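You operate a simulated robot arm through the tools that you are given. There is no shell and no other tool.

The job below is to be done with a simulated robot arm. You get a single attempt, and the scene is never put back.

TASK
Change the printer roll, then feed one test slip.
Fine: the empty tube goes in the waste tub before the feed; shut the lid.

Only the result counts: the job must be done as asked and must still hold three seconds after the hand-in. Knocking over, shifting, dropping, spilling or breaking anything else fails it. Lids that push on must go on centred and level and be pressed home; caps that screw on are set level and turned clockwise until they are tight.

THE ROBOT
A 7-joint arm with a two-finger parallel gripper, fixed in place. Base frame: the origin is at the foot of the arm, x ahead of it, y to its left, z up; the work surface is at about z = 760. Lengths are in mm, angles in degrees, forces in N, time in s.
Its first joint turns from -166.0 to 166.0 degrees. Payload 1.57 kg.
The TCP is the grasp point between the finger pads, 30 mm short of the fingertips. In the tool frame z runs along the fingers and y along their closing line. Largest opening 80 mm; finger width 17, thickness 12; the body of the gripper, 40 by 82 mm, starts 80 mm behind the TCP.
Orientation is told as [roll, pitch, yaw] about the base's x, y, z axes, in that order, counted from this pose: with the fingers straight down and closing along the base's y, the tool's x points along the base's -x, its y along +y and its z along -z.

THE INTERFACE
- The arm moves only by the tool servo_tool. Its argument "steps" is one flat list of numbers, 7 for each row, row after row: the shift along the tool's x, y, z in m, then the turn, a rotation vector about the tool's x, y, z in degrees, then the gripper command, from -1 (shut) to 1 (fully open), values between in proportion. In form: [x, y, z, ax, ay, az, gripper, x, y, z, ax, ay, az, gripper, ...]. A call has 1 to 20 rows; each row shifts and turns the commanded pose from where the row before left it, along the tool's axes as they then stand. A row lasts 0.2 s, in which the tool goes at most 50 mm and 8.6 degrees; a call with a longer step from one row to the next is refused whole, and so is a gripper value outside its range. Where a pose cannot be reached the arm comes as near as it can. A force on the tool above 90 N (or 10 N above the force at the start of the call, whichever is more), or a blocked arm, ends the call early, and 0.2 s more pass. Each finger travels about 153 mm/s and halts on what it meets, pressing with about 21 N; the grip force reading is that of the motor and also rises with nothing between the fingers. The clock runs only during rows and for 0.2 s after the last one: add rows that do not move to give the fingers time. It gives the time, the measured TCP pose, the force on the tool (base axes), the opening and the grip force at its end, in the units of the frame above (readings bear some noise), with the torque about the TCP (base axes, N m) and any sound that the robot's microphone picked up, and new pictures: "show" is both (left out), scene, wrist or none.
- Cameras (640 x 400 px; columns grow to the right, rows downward): "scene" is fixed at [400, -499.6, 1433.6]; the picture's right is [-0.42, 0.91, 0.00], its down [0.62, 0.28, -0.73] and it looks along [-0.67, -0.31, -0.68] (base axes); focal length 325 px, centre (320, 200). "wrist" rides on the gripper at [72, -7, -122] in the tool frame; the picture's right is [0.09, 1.00, 0.00], its down [-0.84, 0.08, -0.54] and it looks along [-0.54, 0.05, 0.84] (tool axes); focal length 238 px, centre (320, 200). There is no depth. A picture from a camera that has moved, and an enlarged one, comes with that camera's place and axes in the base frame and with its lens.
- zoom(camera, box): a new picture of the part [left, top, right, bottom] of that camera's present view, enlarged. No time passes.
- hand_in(): hands the job in; it is judged then, once.

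Places have to be worked out from the pictures, the camera data and where the tool is seen. Open the gripper and draw the arm clear of the work before you hand the job in, unless the task says otherwise.

The tools are called after "Call:" by a JSON object that holds its "name" and its "arguments". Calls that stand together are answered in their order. servo_tool: Moves the arm, as the interface text tells. Its arguments: {"type":"object","properties":{"steps":{"type":"array","items":{"type":"number"}},"show":{"type":"string","enum":["both","scene","wrist","none"]}},"required":["steps"]} The other tools are called the same way: zoom (camera, box) takes an enlarged picture of a part of a camera's view; hand_in () hands the job in.

At the start:

```text
time_s: 0.0
tool_pos: [50.5, -549.8, 1191.4]
orientation: [0.0, -0.1, 0.0]
wrist_force: [0.2, 0.1, -0.5]
wrist_torque: [0.01, 0.02, 0.0]
finger_gap: 80.0
grip_force: 0.0
```

scene: 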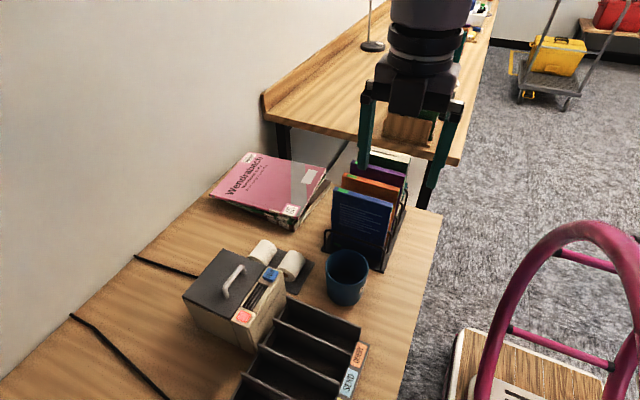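
wrist: 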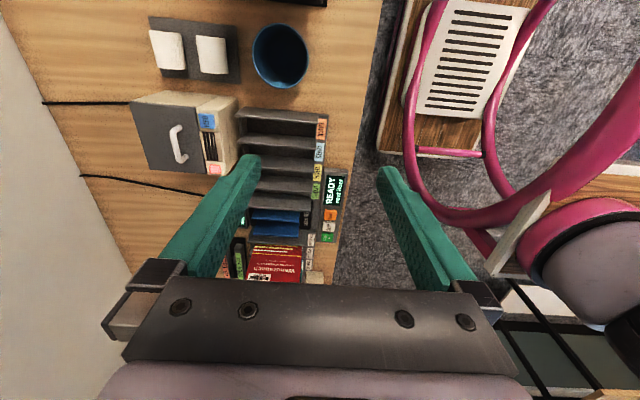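

The pictures show a printer with a handled lid, two rolls on a dark mat, a blue tub (probably the waste), trays and a READY display. I'll zoom in on these before moving.

Call:
{"name": "zoom", "arguments": {"camera": "scene", "box": [160, 220, 380, 360]}}

Call:
{"name": "zoom", "arguments": {"camera": "wrist", "box": [110, 0, 350, 150]}}

Call:
{"name": "zoom", "arguments": {"camera": "wrist", "box": [110, 80, 270, 180]}}

Call:
{"name": "zoom", "arguments": {"camera": "wrist", "box": [210, 100, 370, 290]}}

```text
2.86 times, centred on (270, 290) of scene
camera zoom: at [400.0, -499.6, 1433.6], right [-0.42, 0.91, 0.0], down [0.62, 0.28, -0.73], along [-0.67, -0.31, -0.68], focal length 930 px, centre (463, -57)
```

zoom: 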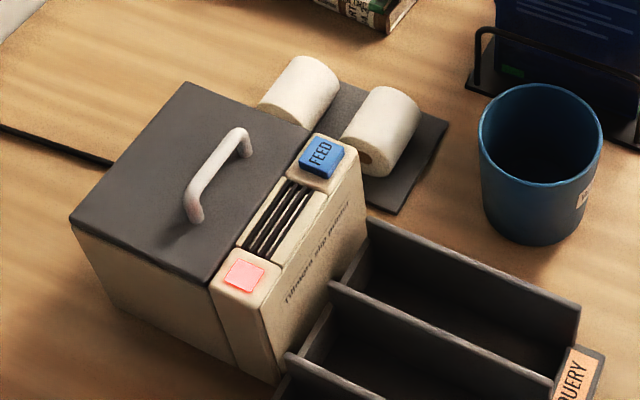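

```text
2.67 times, centred on (230, 75) of wrist
camera zoom: at [-22.0, -555.5, 1313.7], right [-0.09, 1.0, 0.0], down [0.84, 0.08, 0.54], along [0.54, 0.05, -0.84], focal length 636 px, centre (560, 533)
```

zoom: 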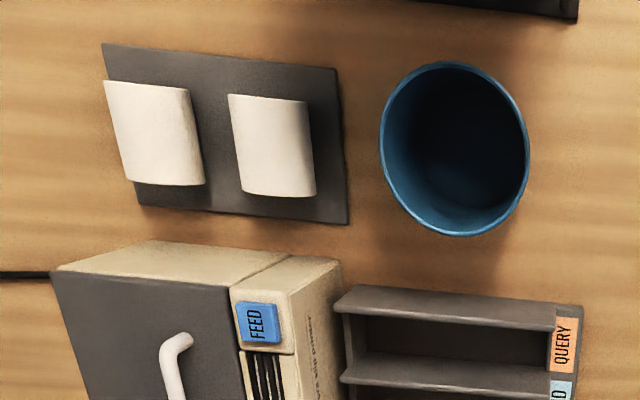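

```text
4.00 times, centred on (190, 130) of wrist
camera zoom: at [-22.0, -555.5, 1313.7], right [-0.09, 1.0, 0.0], down [0.84, 0.08, 0.54], along [0.54, 0.05, -0.84], focal length 953 px, centre (840, 480)
```

zoom: 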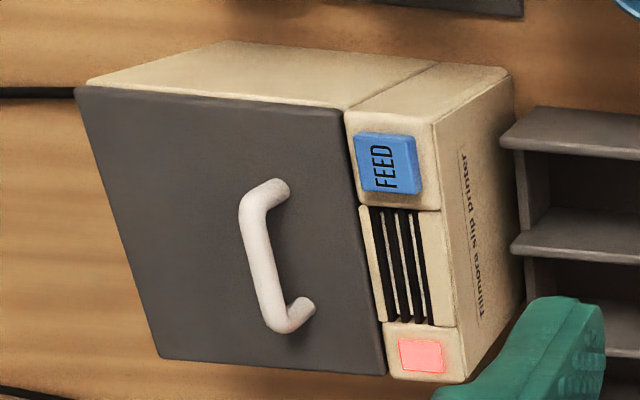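

```text
2.11 times, centred on (290, 195) of wrist
camera zoom: at [-22.0, -555.5, 1313.7], right [-0.09, 1.0, 0.0], down [0.84, 0.08, 0.54], along [0.54, 0.05, -0.84], focal length 502 px, centre (383, 210)
```

zoom: 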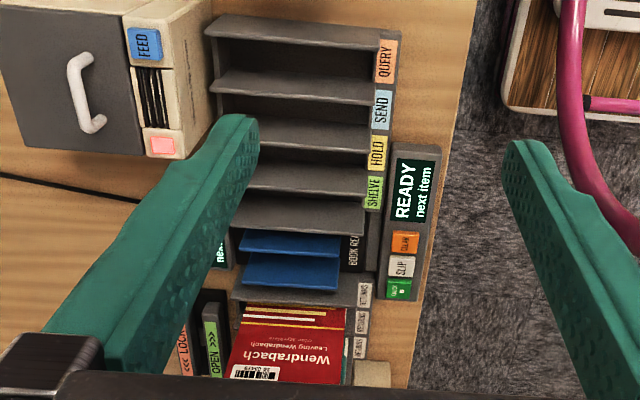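

The FEED button triangulates to about (104, -744, 890). The rolls lie on their sides near (10, -840) and (10, -758), with their axes along x. I'll move above the printer at a safe height for a closer look.

Call:
{"name": "servo_tool", "arguments": {"steps": [0, -0.04, 0.015, 0, 0, 0, 1, 0, -0.04, 0.015, 0, 0, 0, 1, 0, -0.04, 0.015, 0, 0, 0, 1, 0, -0.04, 0.015, 0, 0, 0, 1, 0, -0.04, 0.015, 0, 0, 0, 1, 0, -0.02, 0.015, 0, 0, 0, 1], "show": "both"}}

```text
time_s: 1.4
tool_pos: [51.2, -770.7, 1100.7]
orientation: [-0.1, 0.0, 0.0]
wrist_force: [0.5, -1.0, 1.3]
wrist_torque: [-0.04, -0.01, 0.02]
finger_gap: 80.1
grip_force: 0.0
camera wrist: at [-21.5, -775.8, 1223.4], right [-0.09, 1.0, 0.0], down [0.84, 0.08, 0.54], along [0.54, 0.05, -0.84], focal length 238 px, centre (320, 200)
```

scene: 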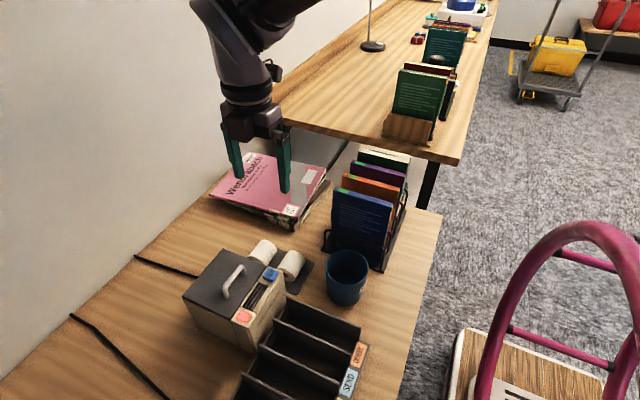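
wrist: 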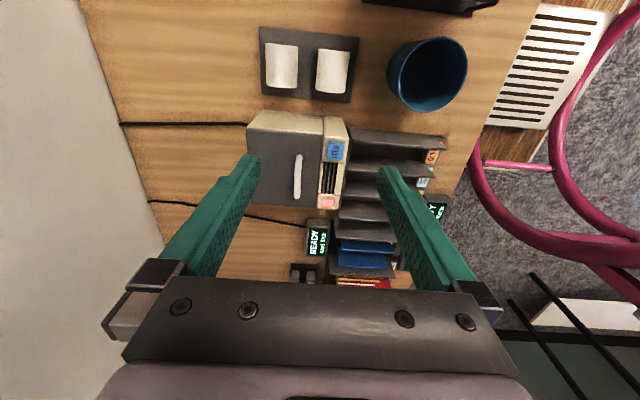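

The wrist camera now looks straight onto the printer. I'll zoom in on the printer, the rolls and the tub.

Call:
{"name": "zoom", "arguments": {"camera": "wrist", "box": [230, 100, 358, 220]}}

Call:
{"name": "zoom", "arguments": {"camera": "wrist", "box": [250, 20, 370, 110]}}

Call:
{"name": "zoom", "arguments": {"camera": "wrist", "box": [370, 20, 490, 120]}}

Call:
{"name": "zoom", "arguments": {"camera": "scene", "box": [240, 230, 320, 300]}}

```text
3.33 times, centred on (294, 160) of wrist
camera zoom: at [-21.5, -775.8, 1223.4], right [-0.09, 1.0, 0.0], down [0.84, 0.08, 0.54], along [0.54, 0.05, -0.84], focal length 794 px, centre (407, 333)
```

zoom: 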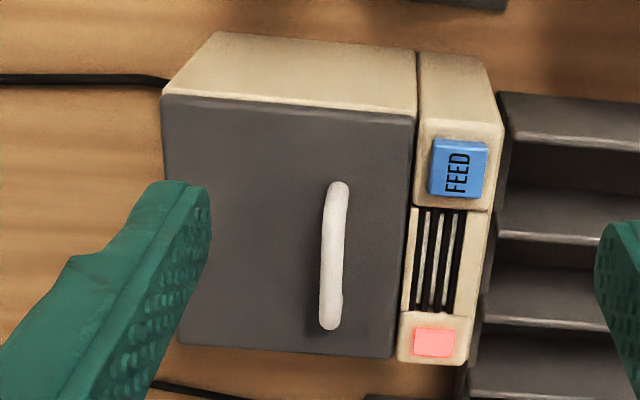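

```text
4.44 times, centred on (310, 65) of wrist
camera zoom: at [-21.5, -775.8, 1223.4], right [-0.09, 1.0, 0.0], down [0.84, 0.08, 0.54], along [0.54, 0.05, -0.84], focal length 1059 px, centre (364, 800)
```

zoom: 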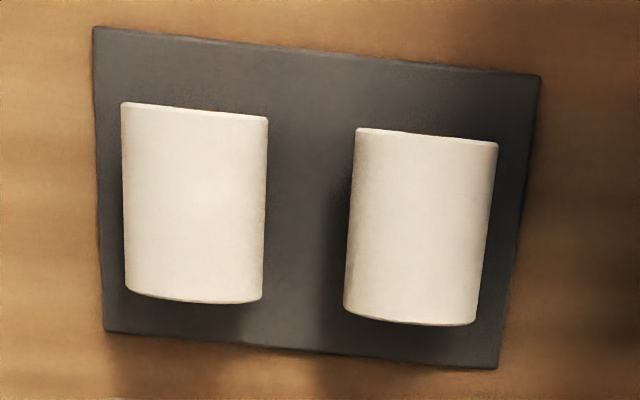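

```text
4.00 times, centred on (430, 70) of wrist
camera zoom: at [-21.5, -775.8, 1223.4], right [-0.09, 1.0, 0.0], down [0.84, 0.08, 0.54], along [0.54, 0.05, -0.84], focal length 953 px, centre (-120, 720)
```

zoom: 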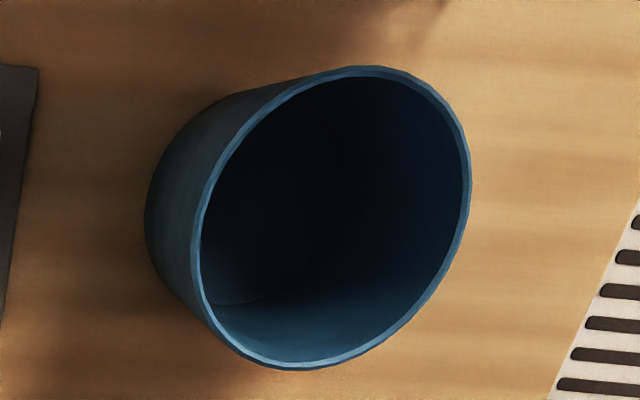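

```text
5.71 times, centred on (280, 265) of scene
camera zoom: at [400.0, -499.6, 1433.6], right [-0.42, 0.91, 0.0], down [0.62, 0.28, -0.73], along [-0.67, -0.31, -0.68], focal length 1859 px, centre (549, -171)
```

zoom: 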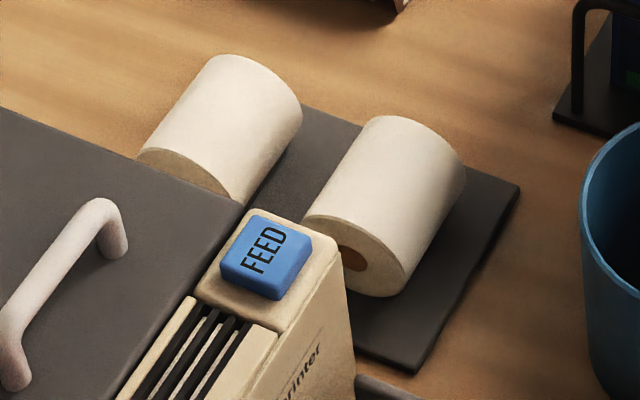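

The handle bar appears to span x from about 115 to 178 at y ≈ -793 and z ≈ 900. The lid covers x 86–215 and y -872 to -762, so the hinge is probably at the rear (-y). I'll move above the handle at a safe height to check this.

Call:
{"name": "servo_tool", "arguments": {"steps": [-0.024, -0.0056, 0.025, 0, 0, 0, 0, -0.024, -0.0056, 0.025, 0, 0, 0, 0, -0.024, -0.0056, 0.025, 0, 0, 0, 0, -0.024, -0.0056, 0.025, 0, 0, 0, 0, 0, 0, 0, 0, 0, 0, 0], "show": "both"}}

```text
time_s: 2.6
tool_pos: [146.7, -792.1, 999.2]
orientation: [0.0, 0.0, 0.1]
wrist_force: [-0.4, 0.0, -0.8]
wrist_torque: [-0.01, 0.03, 0.04]
finger_gap: 39.8
grip_force: 0.1
camera wrist: at [74.0, -797.7, 1121.9], right [-0.09, 1.0, 0.0], down [0.84, 0.08, 0.54], along [0.54, 0.05, -0.84], focal length 238 px, centre (320, 200)
```

scene: 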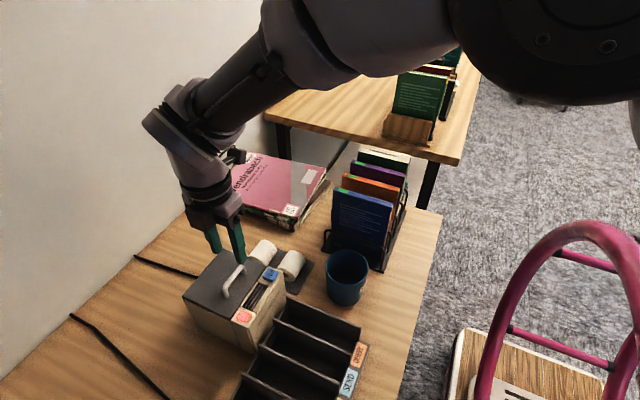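
wrist: 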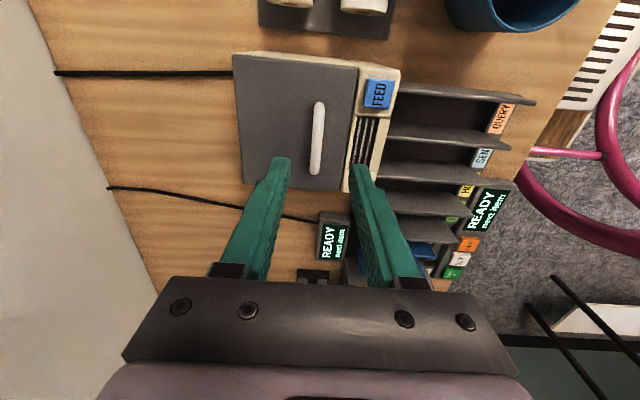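

Call:
{"name": "zoom", "arguments": {"camera": "wrist", "box": [220, 40, 420, 200]}}

Call:
{"name": "zoom", "arguments": {"camera": "scene", "box": [170, 190, 310, 320]}}

```text
2.50 times, centred on (320, 120) of wrist
camera zoom: at [74.0, -797.7, 1121.9], right [-0.09, 1.0, 0.0], down [0.84, 0.08, 0.54], along [0.54, 0.05, -0.84], focal length 596 px, centre (320, 400)
```

zoom: 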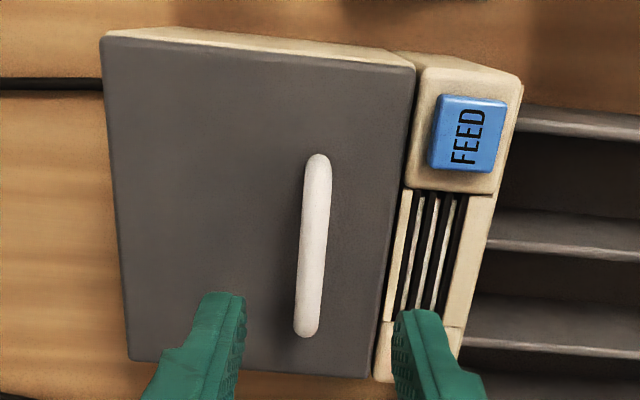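

```text
3.08 times, centred on (240, 255) of scene
camera zoom: at [400.0, -499.6, 1433.6], right [-0.42, 0.91, 0.0], down [0.62, 0.28, -0.73], along [-0.67, -0.31, -0.68], focal length 1001 px, centre (566, 31)
```

zoom: 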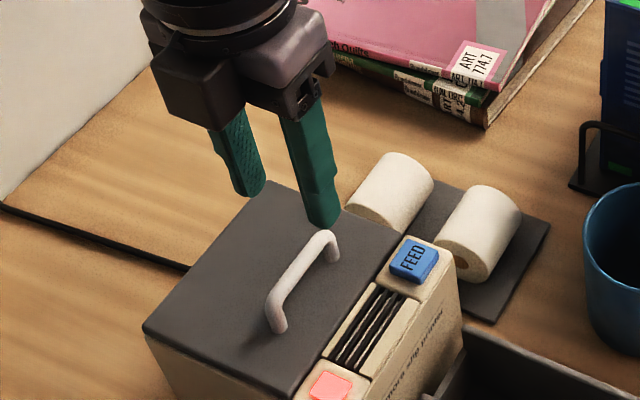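

The bar centre is near (149, -794, ~903). I'll descend until the fingertips are about 10 mm below the bar centre (TCP z ≈ 924), still open at 40 mm, and look before closing.

Call:
{"name": "servo_tool", "arguments": {"steps": [-0.002, -0.0015, 0.025, 0, 0, 0, 0, 0, 0, 0.025, 0, 0, 0, 0, 0, 0, 0.015, 0, 0, 0, 0, 0, 0, 0.01, 0, 0, 0, 0, 0, 0, 0, 0, 0, 0, 0], "show": "both"}}

Call:
{"name": "zoom", "arguments": {"camera": "scene", "box": [170, 200, 310, 320]}}

Call:
{"name": "zoom", "arguments": {"camera": "wrist", "box": [220, 20, 440, 260]}}

```text
time_s: 3.8
tool_pos: [148.0, -794.5, 925.9]
orientation: [-0.1, 0.1, 0.1]
wrist_force: [-0.3, 0.8, -0.2]
wrist_torque: [-0.02, 0.01, -0.03]
finger_gap: 40.1
grip_force: 0.0
camera wrist: at [76.5, -799.5, 1048.4], right [-0.09, 1.0, 0.0], down [0.84, 0.08, 0.54], along [0.54, 0.05, -0.84], focal length 238 px, centre (320, 200)
```

scene: 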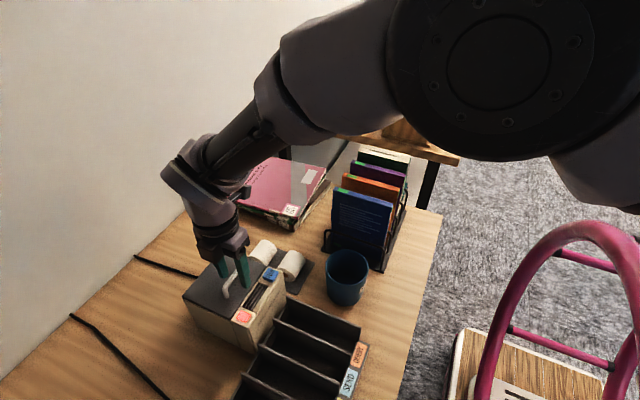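
wrist: 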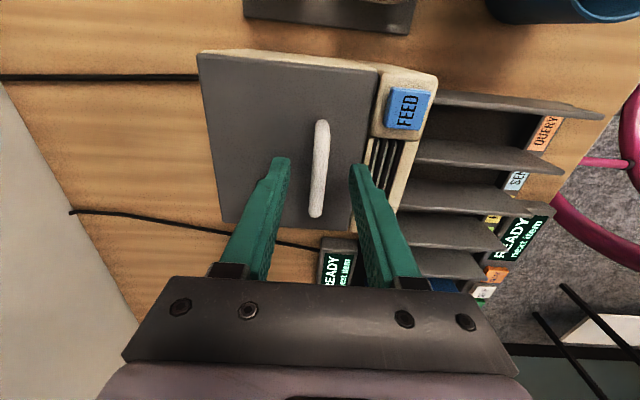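

```text
3.33 times, centred on (240, 260) of scene
camera zoom: at [400.0, -499.6, 1433.6], right [-0.42, 0.91, 0.0], down [0.62, 0.28, -0.73], along [-0.67, -0.31, -0.68], focal length 1084 px, centre (587, 0)
```

zoom: 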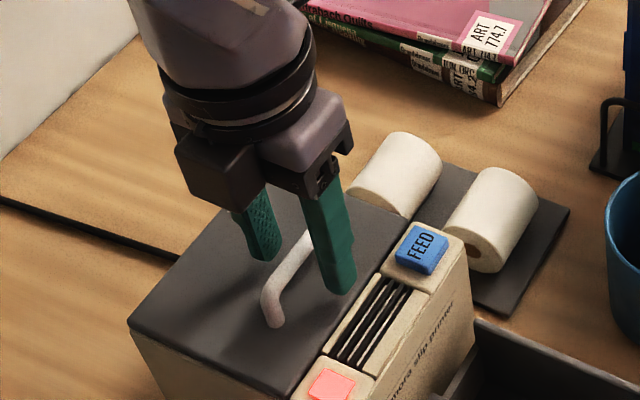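

```text
1.67 times, centred on (330, 140) of wrist
camera zoom: at [76.5, -799.5, 1048.4], right [-0.09, 1.0, 0.0], down [0.84, 0.08, 0.54], along [0.54, 0.05, -0.84], focal length 397 px, centre (303, 300)
```

zoom: 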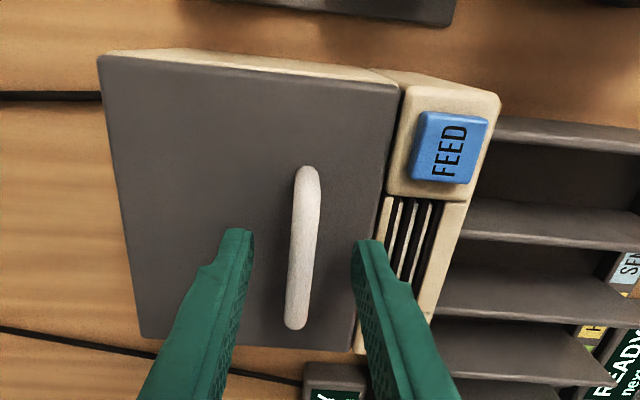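

The estimates agree: bar centre z ≈ 902 and lid surface about 881. I'll lower another 5 mm and close gently on the handle.

Call:
{"name": "servo_tool", "arguments": {"steps": [0, 0.0007, 0.005, 0, 0, 0, 0, 0, 0, 0, 0, 0, 0, -0.5, 0, 0, 0, 0, 0, 0, -1, 0, 0, 0, 0, 0, 0, -1, 0, 0, 0, 0, 0, 0, -1], "show": "both"}}

Call:
{"name": "zoom", "arguments": {"camera": "scene", "box": [170, 200, 310, 320]}}

```text
time_s: 5.0
tool_pos: [146.8, -793.7, 921.7]
orientation: [-0.1, 0.0, 0.0]
wrist_force: [-0.9, -32.8, -8.7]
wrist_torque: [-0.39, 0.13, 0.02]
finger_gap: 9.3
grip_force: 27.8
camera wrist: at [76.0, -800.2, 1043.6], right [-0.09, 1.0, 0.0], down [0.84, 0.08, 0.54], along [0.54, 0.05, -0.84], focal length 238 px, centre (320, 200)
```

scene: 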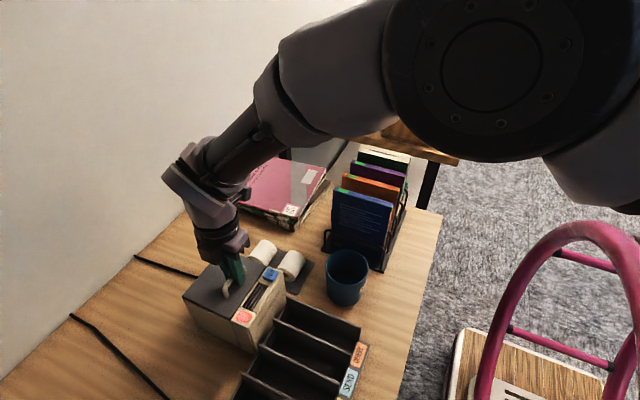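
wrist: 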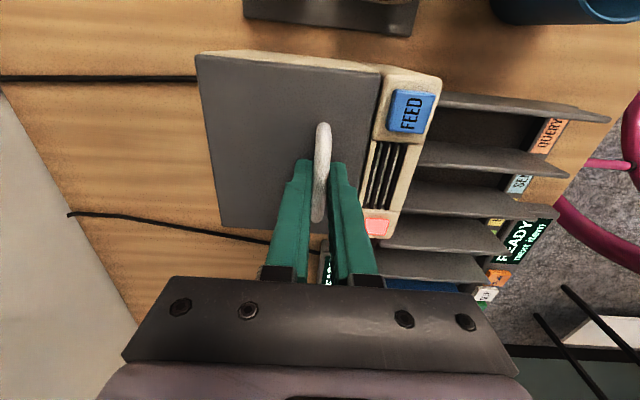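

```text
3.33 times, centred on (240, 260) of scene
camera zoom: at [400.0, -499.6, 1433.6], right [-0.42, 0.91, 0.0], down [0.62, 0.28, -0.73], along [-0.67, -0.31, -0.68], focal length 1084 px, centre (587, 0)
```

zoom: 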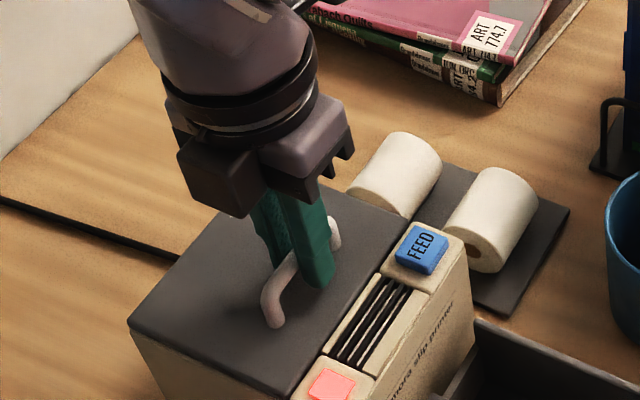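

The grip closed at 9.3 mm on the bar with a -33 N side load, so the bar sits slightly to the -y side of centre. I'll shift the tool 1 mm that way to relax it.

Call:
{"name": "servo_tool", "arguments": {"steps": [0, -0.001, 0, 0, 0, 0, -1, 0, 0, 0, 0, 0, 0, -1], "show": "none"}}

```text
time_s: 5.6
tool_pos: [148.9, -795.1, 920.3]
orientation: [-0.1, 0.1, 0.1]
wrist_force: [-1.7, -24.8, -0.3]
wrist_torque: [-0.3, 0.1, 0.04]
finger_gap: 9.5
grip_force: 27.6
```

Call:
{"name": "servo_tool", "arguments": {"steps": [0, -0.0025, 0, 0, 0, 0, -1, 0, 0, 0, 0, 0, 0, -1], "show": "wrist"}}

```text
time_s: 6.2
tool_pos: [147.8, -795.5, 921.1]
orientation: [0.1, 0.1, 0.0]
wrist_force: [-0.3, -0.8, 12.3]
wrist_torque: [-0.01, -0.02, 0.02]
finger_gap: 9.5
grip_force: 27.7
camera wrist: at [75.8, -800.6, 1043.3], right [-0.09, 1.0, 0.0], down [0.84, 0.07, 0.54], along [0.54, 0.05, -0.84], focal length 238 px, centre (320, 200)
```

wrist: 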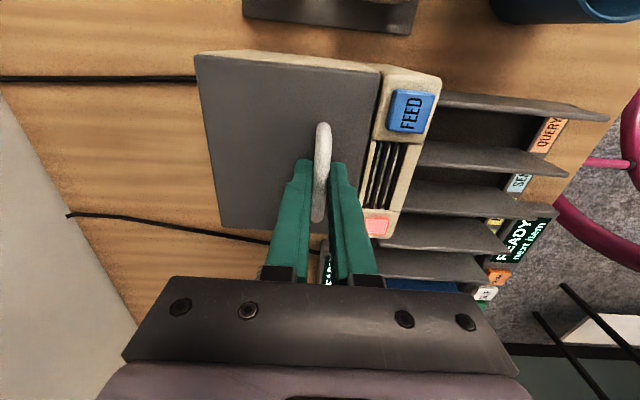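

The side load is gone and the handle is held. Now I'll test the lid with a 3° arc about the presumed rear hinge (y ≈ -872, z ≈ 880) and watch the forces.

Call:
{"name": "servo_tool", "arguments": {"steps": [0, -0.00225, -0.00395, -3, 0, 0, -1, 0, 0, 0, 0, 0, 0, -1], "show": "both"}}

Call:
{"name": "zoom", "arguments": {"camera": "scene", "box": [170, 200, 310, 320]}}

```text
time_s: 6.8
tool_pos: [148.3, -797.2, 925.0]
orientation: [3.3, 0.0, -0.2]
wrist_force: [1.8, 11.1, 2.7]
wrist_torque: [0.21, -0.17, 0.0]
finger_gap: 9.6
grip_force: 28.0
camera wrist: at [75.8, -809.2, 1045.9], right [-0.09, 0.99, 0.06], down [0.84, 0.05, 0.55], along [0.54, 0.1, -0.84], focal length 238 px, centre (320, 200)
```

scene: 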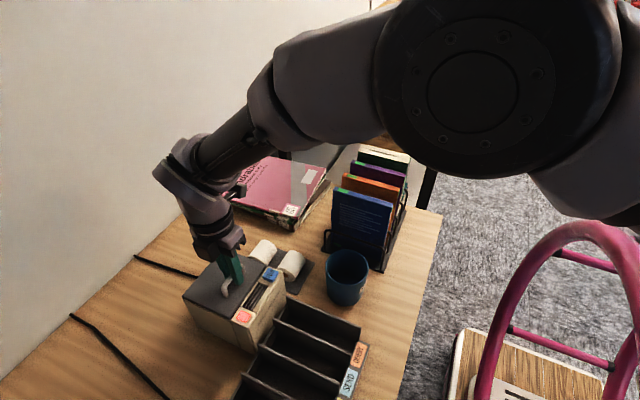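
wrist: 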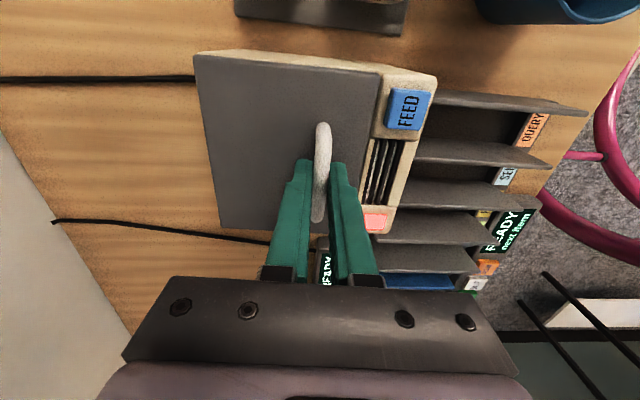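

```text
3.33 times, centred on (240, 260) of scene
camera zoom: at [400.0, -499.6, 1433.6], right [-0.42, 0.91, 0.0], down [0.62, 0.28, -0.73], along [-0.67, -0.31, -0.68], focal length 1084 px, centre (587, 0)
```

zoom: 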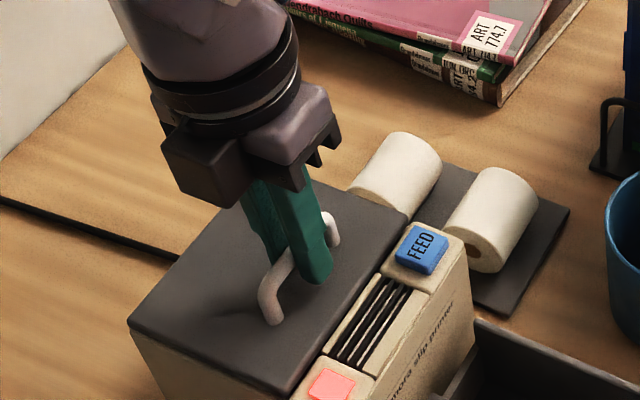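

Forces are small, so I'll continue the arc by another 6° and check whether the lid edge lifts.

Call:
{"name": "servo_tool", "arguments": {"steps": [0, -0.00225, -0.00395, -3, 0, 0, -1, 0, -0.00225, -0.00395, -3, 0, 0, -1, 0, 0, 0, 0, 0, 0, -1], "show": "both"}}

Call:
{"name": "zoom", "arguments": {"camera": "scene", "box": [170, 200, 310, 320]}}

```text
time_s: 7.6
tool_pos: [147.6, -804.9, 934.1]
orientation: [9.0, 0.0, 0.1]
wrist_force: [3.7, 20.2, 11.4]
wrist_torque: [0.27, -0.24, -0.06]
finger_gap: 9.8
grip_force: 28.3
camera wrist: at [75.9, -827.9, 1053.7], right [-0.09, 0.98, 0.16], down [0.84, -0.01, 0.55], along [0.54, 0.18, -0.82], focal length 238 px, centre (320, 200)
```

scene: 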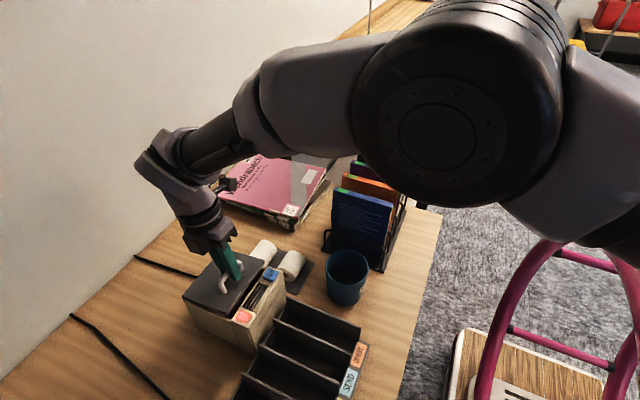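
wrist: 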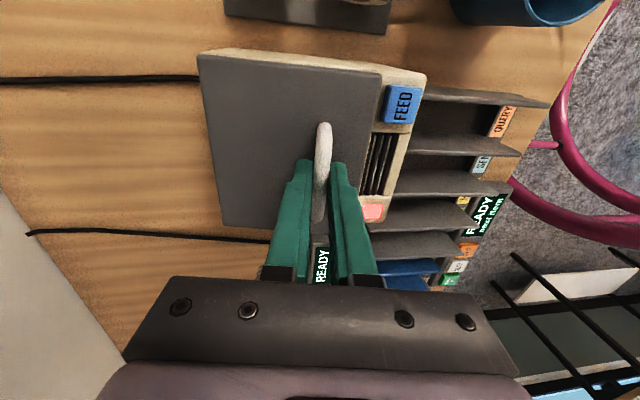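

```text
3.33 times, centred on (240, 260) of scene
camera zoom: at [400.0, -499.6, 1433.6], right [-0.42, 0.91, 0.0], down [0.62, 0.28, -0.73], along [-0.67, -0.31, -0.68], focal length 1084 px, centre (587, 0)
```

zoom: 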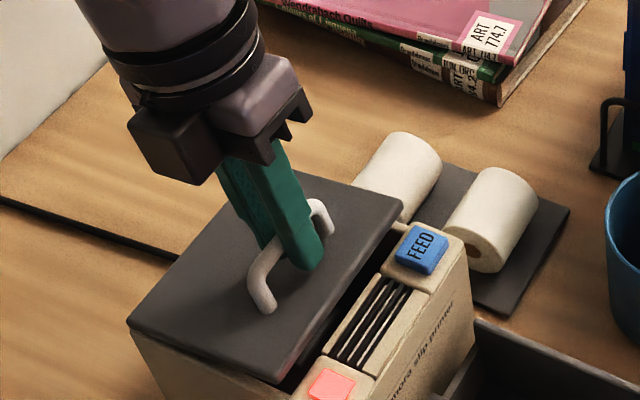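

The lid opens about the rear hinge. I'll continue the arc with a slight y correction to ease the lateral load.

Call:
{"name": "servo_tool", "arguments": {"steps": [0, -0.0013, -0.0065, -5, 0, 0, -1, 0, -0.0033, -0.0065, -5, 0, 0, -1, 0, -0.0033, -0.0065, -5, 0, 0, -1, 0, 0, 0, 0, 0, 0, -1], "show": "scene"}}

Call:
{"name": "zoom", "arguments": {"camera": "scene", "box": [170, 180, 310, 320]}}

```text
time_s: 8.6
tool_pos: [146.4, -817.6, 947.4]
orientation: [24.1, 0.1, 0.1]
wrist_force: [5.5, -20.8, -23.0]
wrist_torque: [-0.22, 0.29, 0.15]
finger_gap: 9.3
grip_force: 27.8
```

scene: 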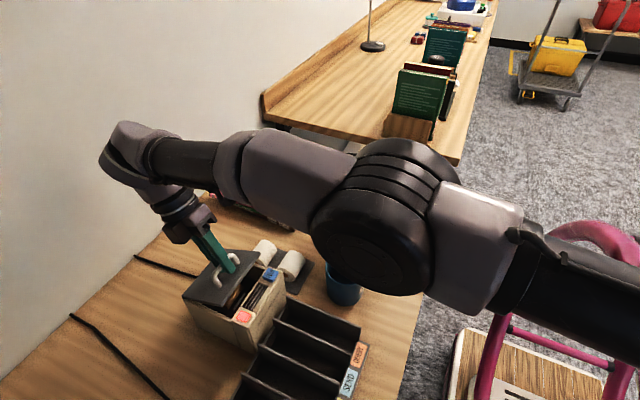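

```text
2.86 times, centred on (240, 250) of scene
camera zoom: at [400.0, -499.6, 1433.6], right [-0.42, 0.91, 0.0], down [0.62, 0.28, -0.73], along [-0.67, -0.31, -0.68], focal length 930 px, centre (549, 57)
```

zoom: 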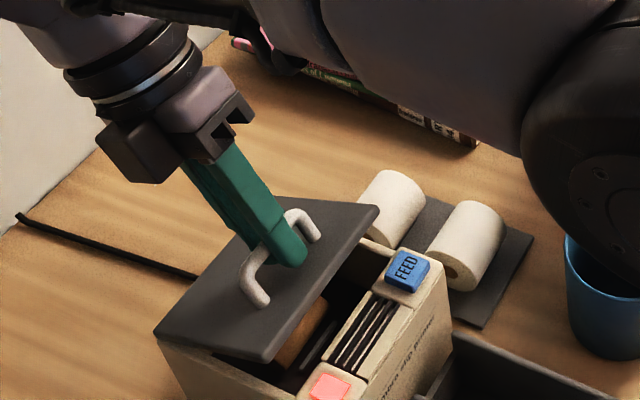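

The lid is now at about 24° and a brown tube is visible inside. The elbow has swung down, so I'll check its clearance to the tub before continuing.

Call:
{"name": "zoom", "arguments": {"camera": "scene", "box": [240, 120, 540, 320]}}

Call:
{"name": "zoom", "arguments": {"camera": "wrist", "box": [0, 0, 640, 400]}}

```text
2.00 times, centred on (390, 220) of scene
camera zoom: at [400.0, -499.6, 1433.6], right [-0.42, 0.91, 0.0], down [0.62, 0.28, -0.73], along [-0.67, -0.31, -0.68], focal length 651 px, centre (180, 160)
```

zoom: 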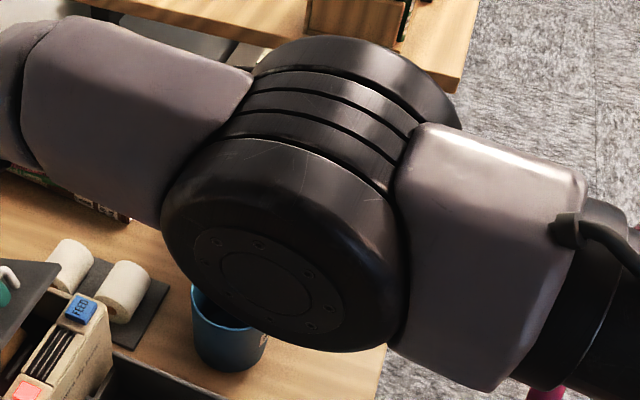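

```text
1.00 times, centred on (320, 200) of wrist (not enlarged: the box is as wide or as high as the picture)
camera zoom: at [76.4, -872.4, 1056.5], right [-0.09, 0.91, 0.41], down [0.84, -0.15, 0.53], along [0.54, 0.39, -0.75], focal length 238 px, centre (320, 200)
```

zoom: 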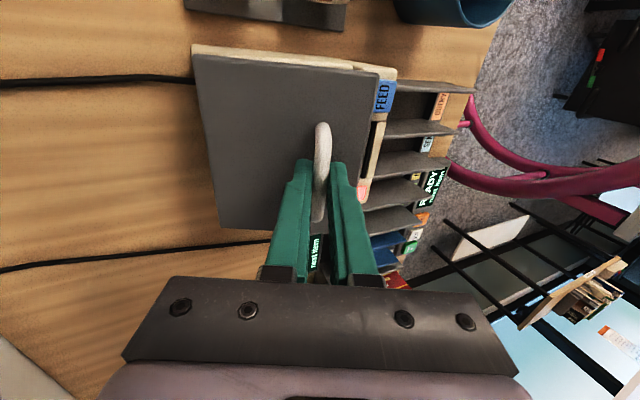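

The elbow stays well above the table; the arm is simply extending. I'll keep the gripper roll fixed at 24° and let the bar turn in the fingers. The hinge fits (-870, 881), so I'll follow the arc to about 40°.

Call:
{"name": "servo_tool", "arguments": {"steps": [0, -0.0042, -0.00455, 0, 0, 0, -1, 0, -0.0042, -0.00455, 0, 0, 0, -1, 0, -0.00295, -0.0047, 0, 0, 0, -1, 0, -0.00295, -0.0047, 0, 0, 0, -1, 0, 0, 0, 0, 0, 0, -1], "show": "scene"}}

Call:
{"name": "zoom", "arguments": {"camera": "scene", "box": [170, 180, 310, 320]}}

```text
time_s: 9.8
tool_pos: [146.5, -825.7, 954.5]
orientation: [24.0, 0.2, 0.0]
wrist_force: [3.1, -15.8, -22.6]
wrist_torque: [-0.18, 0.12, 0.03]
finger_gap: 9.8
grip_force: 28.1
out of reach, approached as far as the arm can: row 2, 4
```

scene: 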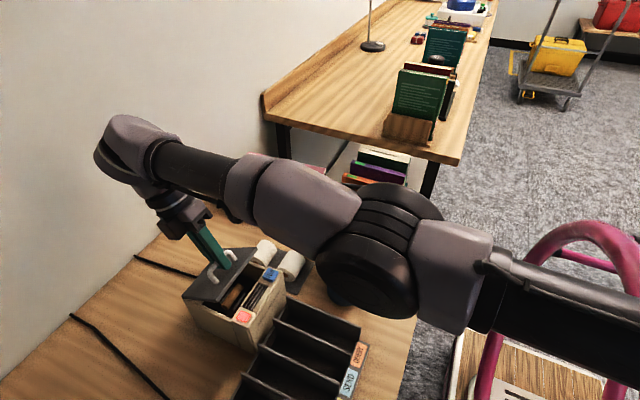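

```text
2.86 times, centred on (240, 250) of scene
camera zoom: at [400.0, -499.6, 1433.6], right [-0.42, 0.91, 0.0], down [0.62, 0.28, -0.73], along [-0.67, -0.31, -0.68], focal length 930 px, centre (549, 57)
```

zoom: 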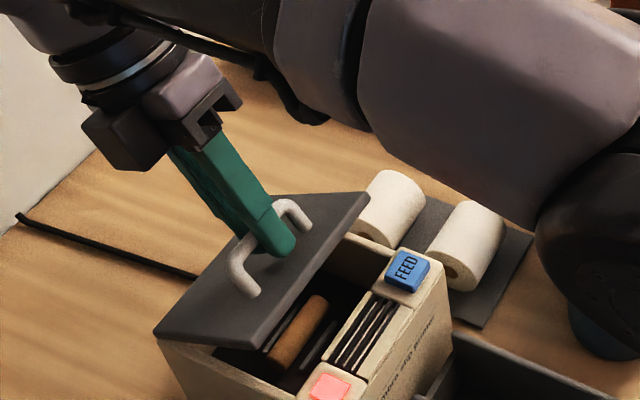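

The last rows hit the reach limit because of the tilt, and the lid is now at about 31°. I'll roll the gripper back toward vertical, pivoting about the bar, to regain reach.

Call:
{"name": "servo_tool", "arguments": {"steps": [0, 0.0009, 0, 4, 0, 0, -1, 0, 0.0009, 0, 4, 0, 0, -1, 0, 0.0009, 0, 4, 0, 0, -1, 0, 0, 0, 0, 0, 0, -1], "show": "scene"}}

Call:
{"name": "zoom", "arguments": {"camera": "scene", "box": [170, 180, 310, 320]}}

```text
time_s: 10.5
tool_pos: [146.4, -860.2, 970.1]
orientation: [13.2, -0.2, -0.2]
wrist_force: [2.4, 6.0, 24.1]
wrist_torque: [0.18, 0.16, -0.22]
finger_gap: 9.5
grip_force: 28.2
out of reach, approached as far as the arm can: row 1, 2, 3
stopped in row 3: the force on the tool passed its limit at 96 N (the readings are from after the stop); the commanded pose is now the measured one
```

scene: 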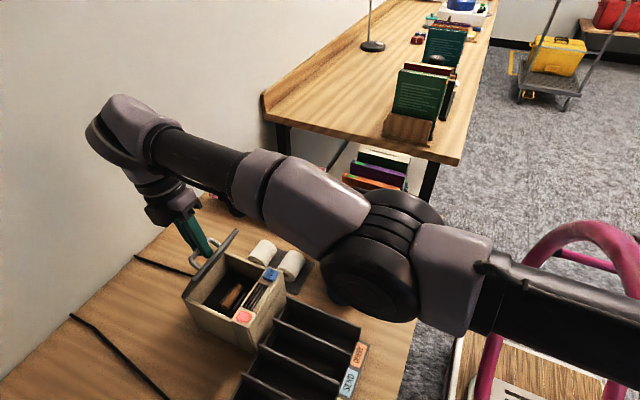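

```text
2.86 times, centred on (240, 250) of scene
camera zoom: at [400.0, -499.6, 1433.6], right [-0.42, 0.91, 0.0], down [0.62, 0.28, -0.73], along [-0.67, -0.31, -0.68], focal length 930 px, centre (549, 57)
```

zoom: 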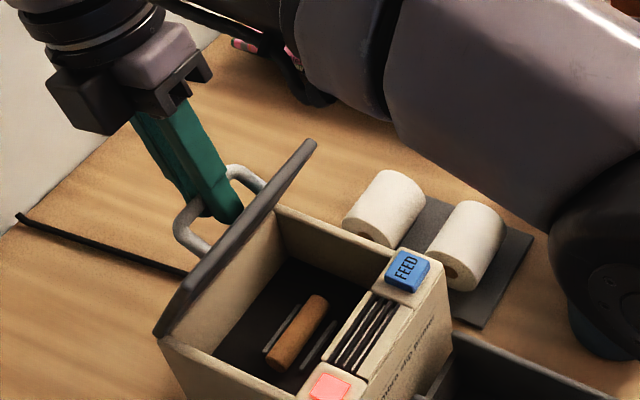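

The lid has opened to about 60°, and the command now equals the measured pose. The printer hasn't shifted: FEED is at the same pixel. I'll first roll to vertical about the bar, which gives reach margin.

Call:
{"name": "servo_tool", "arguments": {"steps": [0, 0.001, 0, 4.4, 0, 0, -1, 0, 0.001, 0, 4.4, 0, 0, -1, 0, 0.001, 0, 4.4, 0, 0, -1, 0, 0, 0, 0, 0, 0, -1], "show": "scene"}}

```text
time_s: 11.5
tool_pos: [142.2, -910.4, 962.9]
orientation: [0.7, -0.4, -0.3]
wrist_force: [13.9, 13.3, -24.4]
wrist_torque: [0.13, -0.19, -0.51]
finger_gap: 9.7
grip_force: 27.6
out of reach, approached as far as the arm can: row 1, 2, 3
```

scene: 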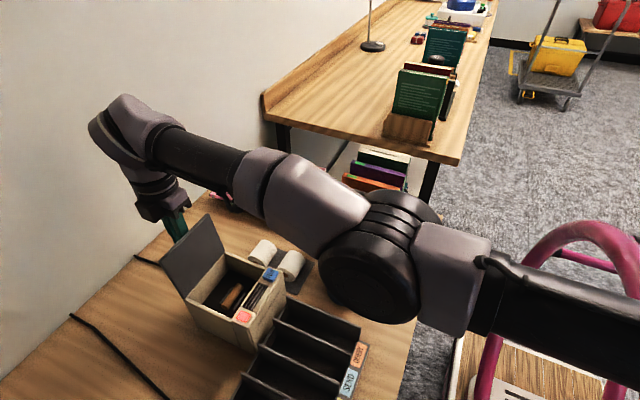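

The lid is now past vertical, at about 100°, with the gripper nearly vertical at the far limit of reach. Before releasing, I'll inspect the handle, finger and lid clearance closely.

Call:
{"name": "zoom", "arguments": {"camera": "scene", "box": [120, 180, 300, 310]}}

Call:
{"name": "zoom", "arguments": {"camera": "wrist", "box": [180, 40, 460, 290]}}

```text
3.08 times, centred on (210, 245) of scene
camera zoom: at [400.0, -499.6, 1433.6], right [-0.42, 0.91, 0.0], down [0.62, 0.28, -0.73], along [-0.67, -0.31, -0.68], focal length 1001 px, centre (658, 62)
```

zoom: 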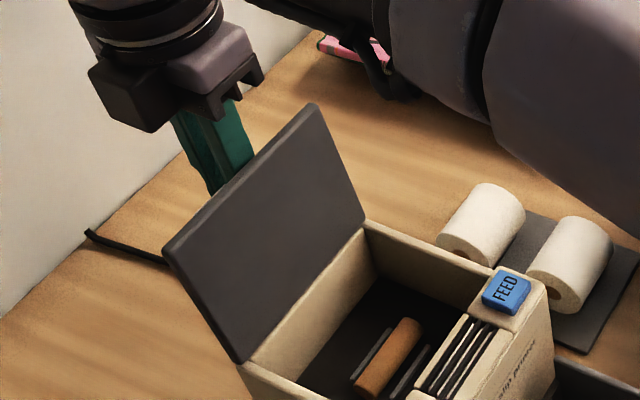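

```text
1.60 times, centred on (320, 165) of wrist
camera zoom: at [70.2, -917.0, 1084.4], right [-0.09, 1.0, 0.01], down [0.83, 0.07, 0.55], along [0.54, 0.06, -0.84], focal length 381 px, centre (320, 256)
```

zoom: 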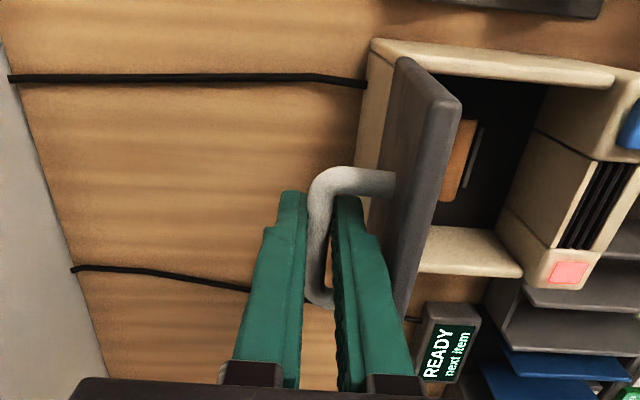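

The lid leans back past vertical, with the front finger inside the handle loop. I'll open the grip to about 15 mm without moving and check that the lid stays.

Call:
{"name": "servo_tool", "arguments": {"steps": [0, 0, 0, 0, 0, 0, -0.64, 0, 0, 0, 0, 0, 0, -0.64, 0, 0, 0, 0, 0, 0, -0.64], "show": "both"}}

Call:
{"name": "zoom", "arguments": {"camera": "wrist", "box": [180, 40, 460, 290]}}

```text
time_s: 12.3
tool_pos: [140.5, -911.3, 966.2]
orientation: [0.3, -0.2, -0.2]
wrist_force: [-1.2, -0.8, 0.0]
wrist_torque: [0.05, 0.04, 0.03]
finger_gap: 14.2
grip_force: 0.1
camera wrist: at [69.3, -917.5, 1089.1], right [-0.09, 1.0, 0.01], down [0.84, 0.07, 0.55], along [0.54, 0.05, -0.84], focal length 238 px, centre (320, 200)
```

scene: 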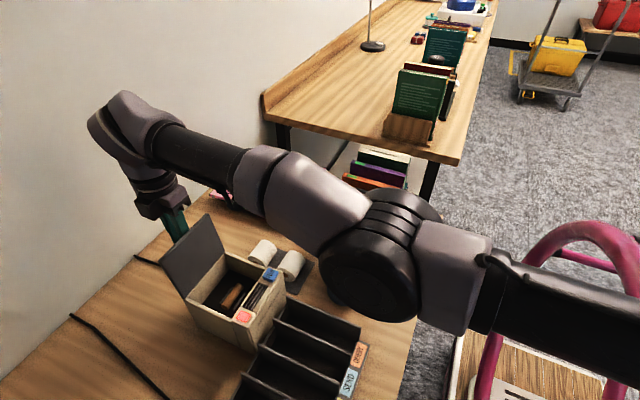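
wrist: 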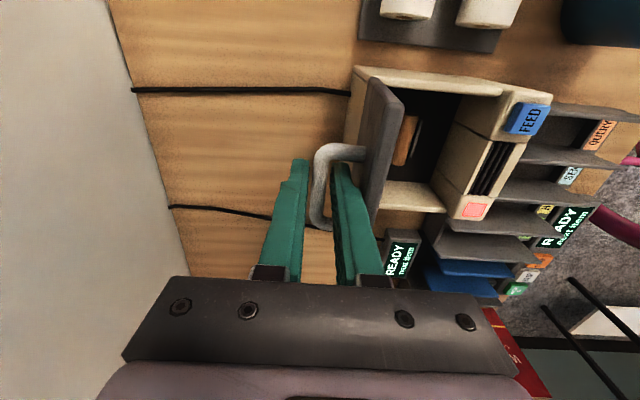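

```text
1.60 times, centred on (320, 165) of wrist
camera zoom: at [69.3, -917.5, 1089.1], right [-0.09, 1.0, 0.01], down [0.84, 0.07, 0.55], along [0.54, 0.05, -0.84], focal length 381 px, centre (320, 256)
```

zoom: 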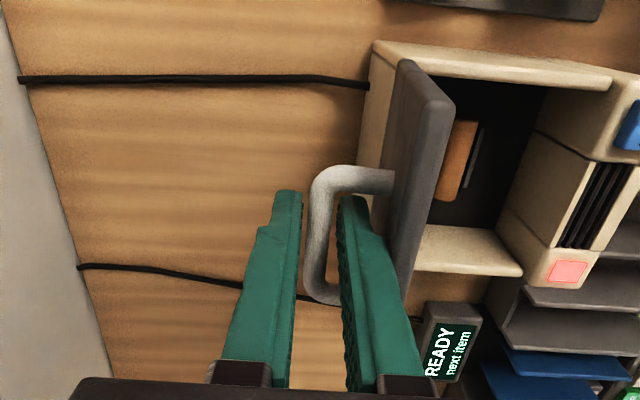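

The forces are near zero and the lid holds. I'll withdraw upward in a small test step to see how the stretched arm behaves.

Call:
{"name": "servo_tool", "arguments": {"steps": [0, 0, -0.005, 0, 0, 0, -0.64, 0, 0, -0.005, 0, 0, 0, -0.64, 0, 0, 0, 0, 0, 0, -0.64], "show": "wrist"}}

```text
time_s: 13.1
tool_pos: [142.1, -912.1, 975.5]
orientation: [0.4, -0.2, -0.2]
wrist_force: [0.9, 0.8, 0.4]
wrist_torque: [-0.01, -0.01, -0.01]
finger_gap: 14.6
grip_force: 0.0
camera wrist: at [69.8, -917.8, 1098.1], right [-0.09, 1.0, 0.01], down [0.84, 0.07, 0.55], along [0.54, 0.05, -0.84], focal length 238 px, centre (320, 200)
```

wrist: 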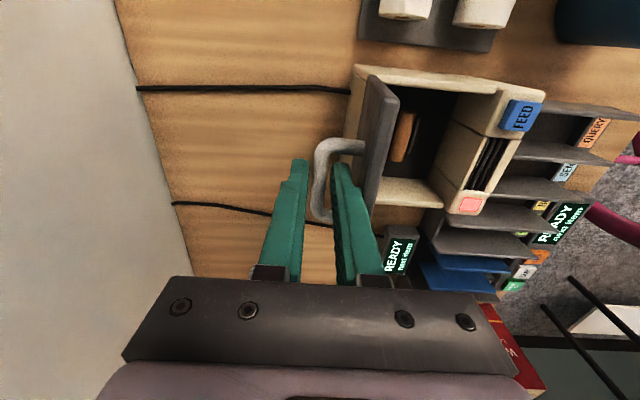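

Upward motion works cleanly. I'll continue up until the fingertips clear the lid edge (TCP z ≈ 1045).

Call:
{"name": "servo_tool", "arguments": {"steps": [0, 0, -0.01, 0, 0, 0, -0.64, 0, 0, -0.01, 0, 0, 0, -0.64, 0, 0, -0.01, 0, 0, 0, -0.64, 0, 0, -0.01, 0, 0, 0, -0.64, 0, 0, -0.015, 0, 0, 0, -0.64, 0, 0, -0.015, 0, 0, 0, -0.64, 0, 0, 0, 0, 0, 0, -0.64], "show": "both"}}

```text
time_s: 14.7
tool_pos: [142.3, -910.9, 1046.0]
orientation: [0.3, -0.2, -0.2]
wrist_force: [0.2, -0.9, -0.7]
wrist_torque: [0.0, -0.01, -0.03]
finger_gap: 14.5
grip_force: 0.1
camera wrist: at [70.6, -916.3, 1167.6], right [-0.09, 1.0, 0.01], down [0.84, 0.07, 0.54], along [0.54, 0.05, -0.84], focal length 238 px, centre (320, 200)
```

scene: 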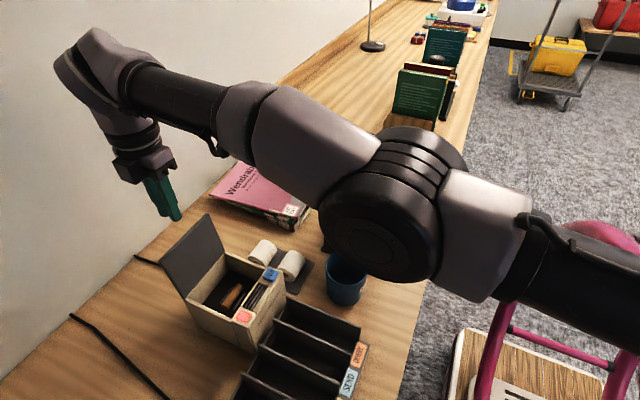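
wrist: 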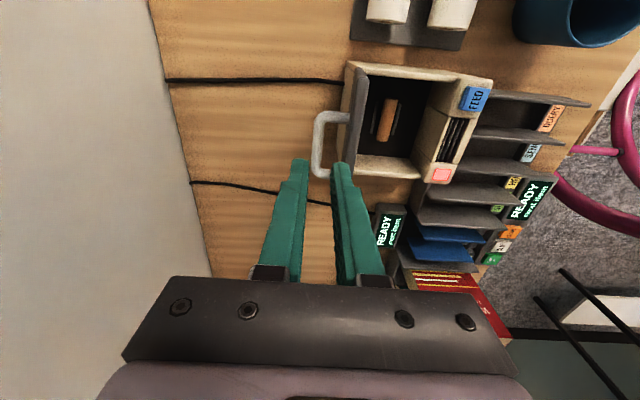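

The gripper is clear of the lid edge. I'll move in over the printer opening to look at the tube and its holder.

Call:
{"name": "servo_tool", "arguments": {"steps": [0, 0.02, -0.005, 0, 0, 0, -0.4, 0, 0.025, -0.005, 0, 0, 0, 0, 0, 0.025, -0.005, 0, 0, 0, 0, 0, 0.02, 0, 0, 0, 0, 0, 0, 0, 0, 0, 0, 0, 0], "show": "both"}}

Call:
{"name": "zoom", "arguments": {"camera": "scene", "box": [150, 200, 320, 360]}}

Call:
{"name": "zoom", "arguments": {"camera": "wrist", "box": [180, 60, 420, 220]}}

```text
time_s: 15.9
tool_pos: [133.6, -903.9, 1071.6]
orientation: [0.5, -0.2, -0.2]
wrist_force: [0.3, 0.9, 0.4]
wrist_torque: [0.01, 0.01, 0.01]
finger_gap: 40.0
grip_force: 0.0
out of reach, approached as far as the arm can: row 1, 2, 3, 4
camera wrist: at [60.3, -909.4, 1193.4], right [-0.09, 1.0, 0.01], down [0.84, 0.07, 0.55], along [0.54, 0.05, -0.84], focal length 238 px, centre (320, 200)
```

scene: 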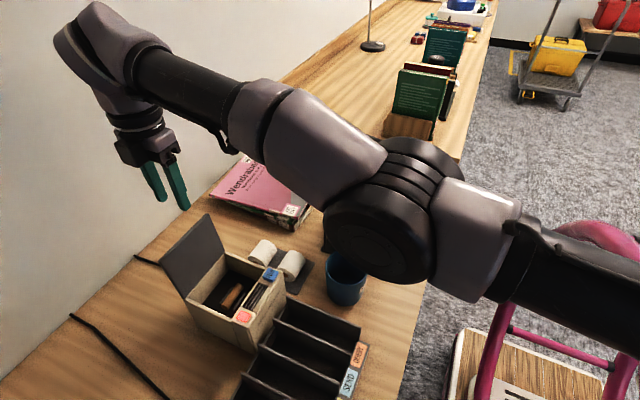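
wrist: 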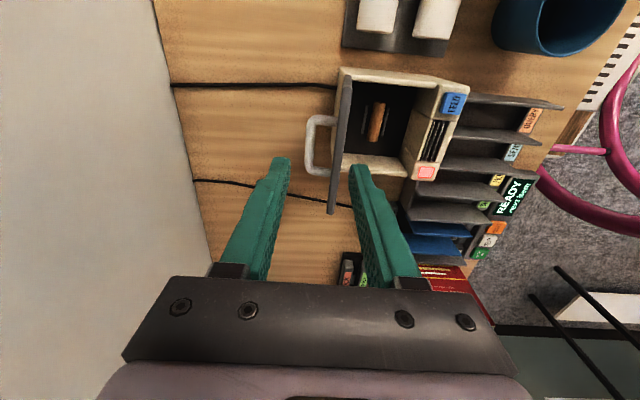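

```text
2.50 times, centred on (235, 280) of scene
camera zoom: at [400.0, -499.6, 1433.6], right [-0.42, 0.91, 0.0], down [0.62, 0.28, -0.73], along [-0.67, -0.31, -0.68], focal length 813 px, centre (532, 0)
```

zoom: 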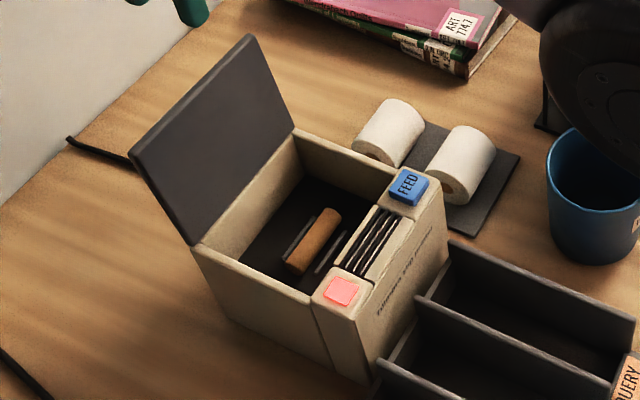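

```text
2.50 times, centred on (300, 140) of wrist
camera zoom: at [60.3, -909.4, 1193.4], right [-0.09, 1.0, 0.01], down [0.84, 0.07, 0.55], along [0.54, 0.05, -0.84], focal length 596 px, centre (370, 350)
```

zoom: 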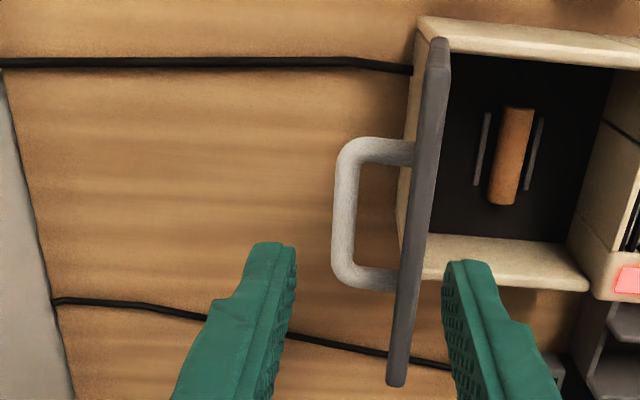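

The arm is trapped nearly straight, with the elbow past its best-reach point, so inward moves are reported as unreachable. I'll run a null move first to see where the commanded pose is held.

Call:
{"name": "servo_tool", "arguments": {"steps": [0, 0, 0, 0, 0, 0, 0, 0, 0, 0, 0, 0, 0, 0], "show": "none"}}

```text
time_s: 16.5
tool_pos: [131.7, -904.0, 1071.1]
orientation: [0.4, -0.2, -0.2]
wrist_force: [0.5, 0.6, 0.3]
wrist_torque: [0.02, -0.02, 0.0]
finger_gap: 39.9
grip_force: 0.0
```

The commanded pose follows the achieved pose. I'll extend outward past the maximum reach (free space, wall 200+ mm away) so the elbow can pass through and bend properly, then come back.

Call:
{"name": "servo_tool", "arguments": {"steps": [0, -0.008, 0, 0, 0, 0, 0, 0, -0.008, 0, 0, 0, 0, 0, 0, -0.008, 0, 0, 0, 0, 0, 0, -0.008, 0, 0, 0, 0, 0, 0, 0, 0, 0, 0, 0, 0], "show": "scene"}}

```text
time_s: 17.7
tool_pos: [136.6, -905.1, 1070.1]
orientation: [0.4, -0.2, -0.2]
wrist_force: [-0.7, 0.4, -0.3]
wrist_torque: [0.01, 0.03, 0.0]
finger_gap: 40.0
grip_force: 0.0
out of reach, approached as far as the arm can: row 1, 2, 3, 4
```

scene: 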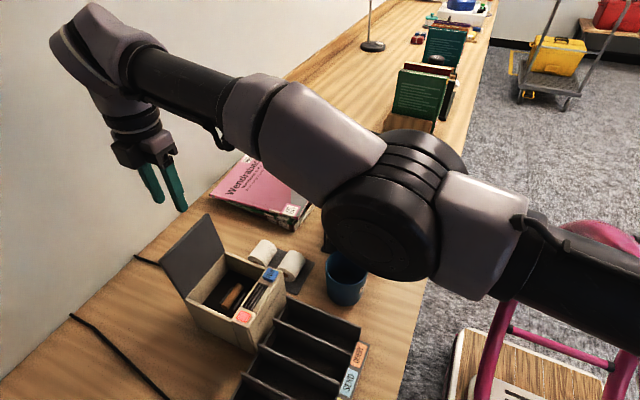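

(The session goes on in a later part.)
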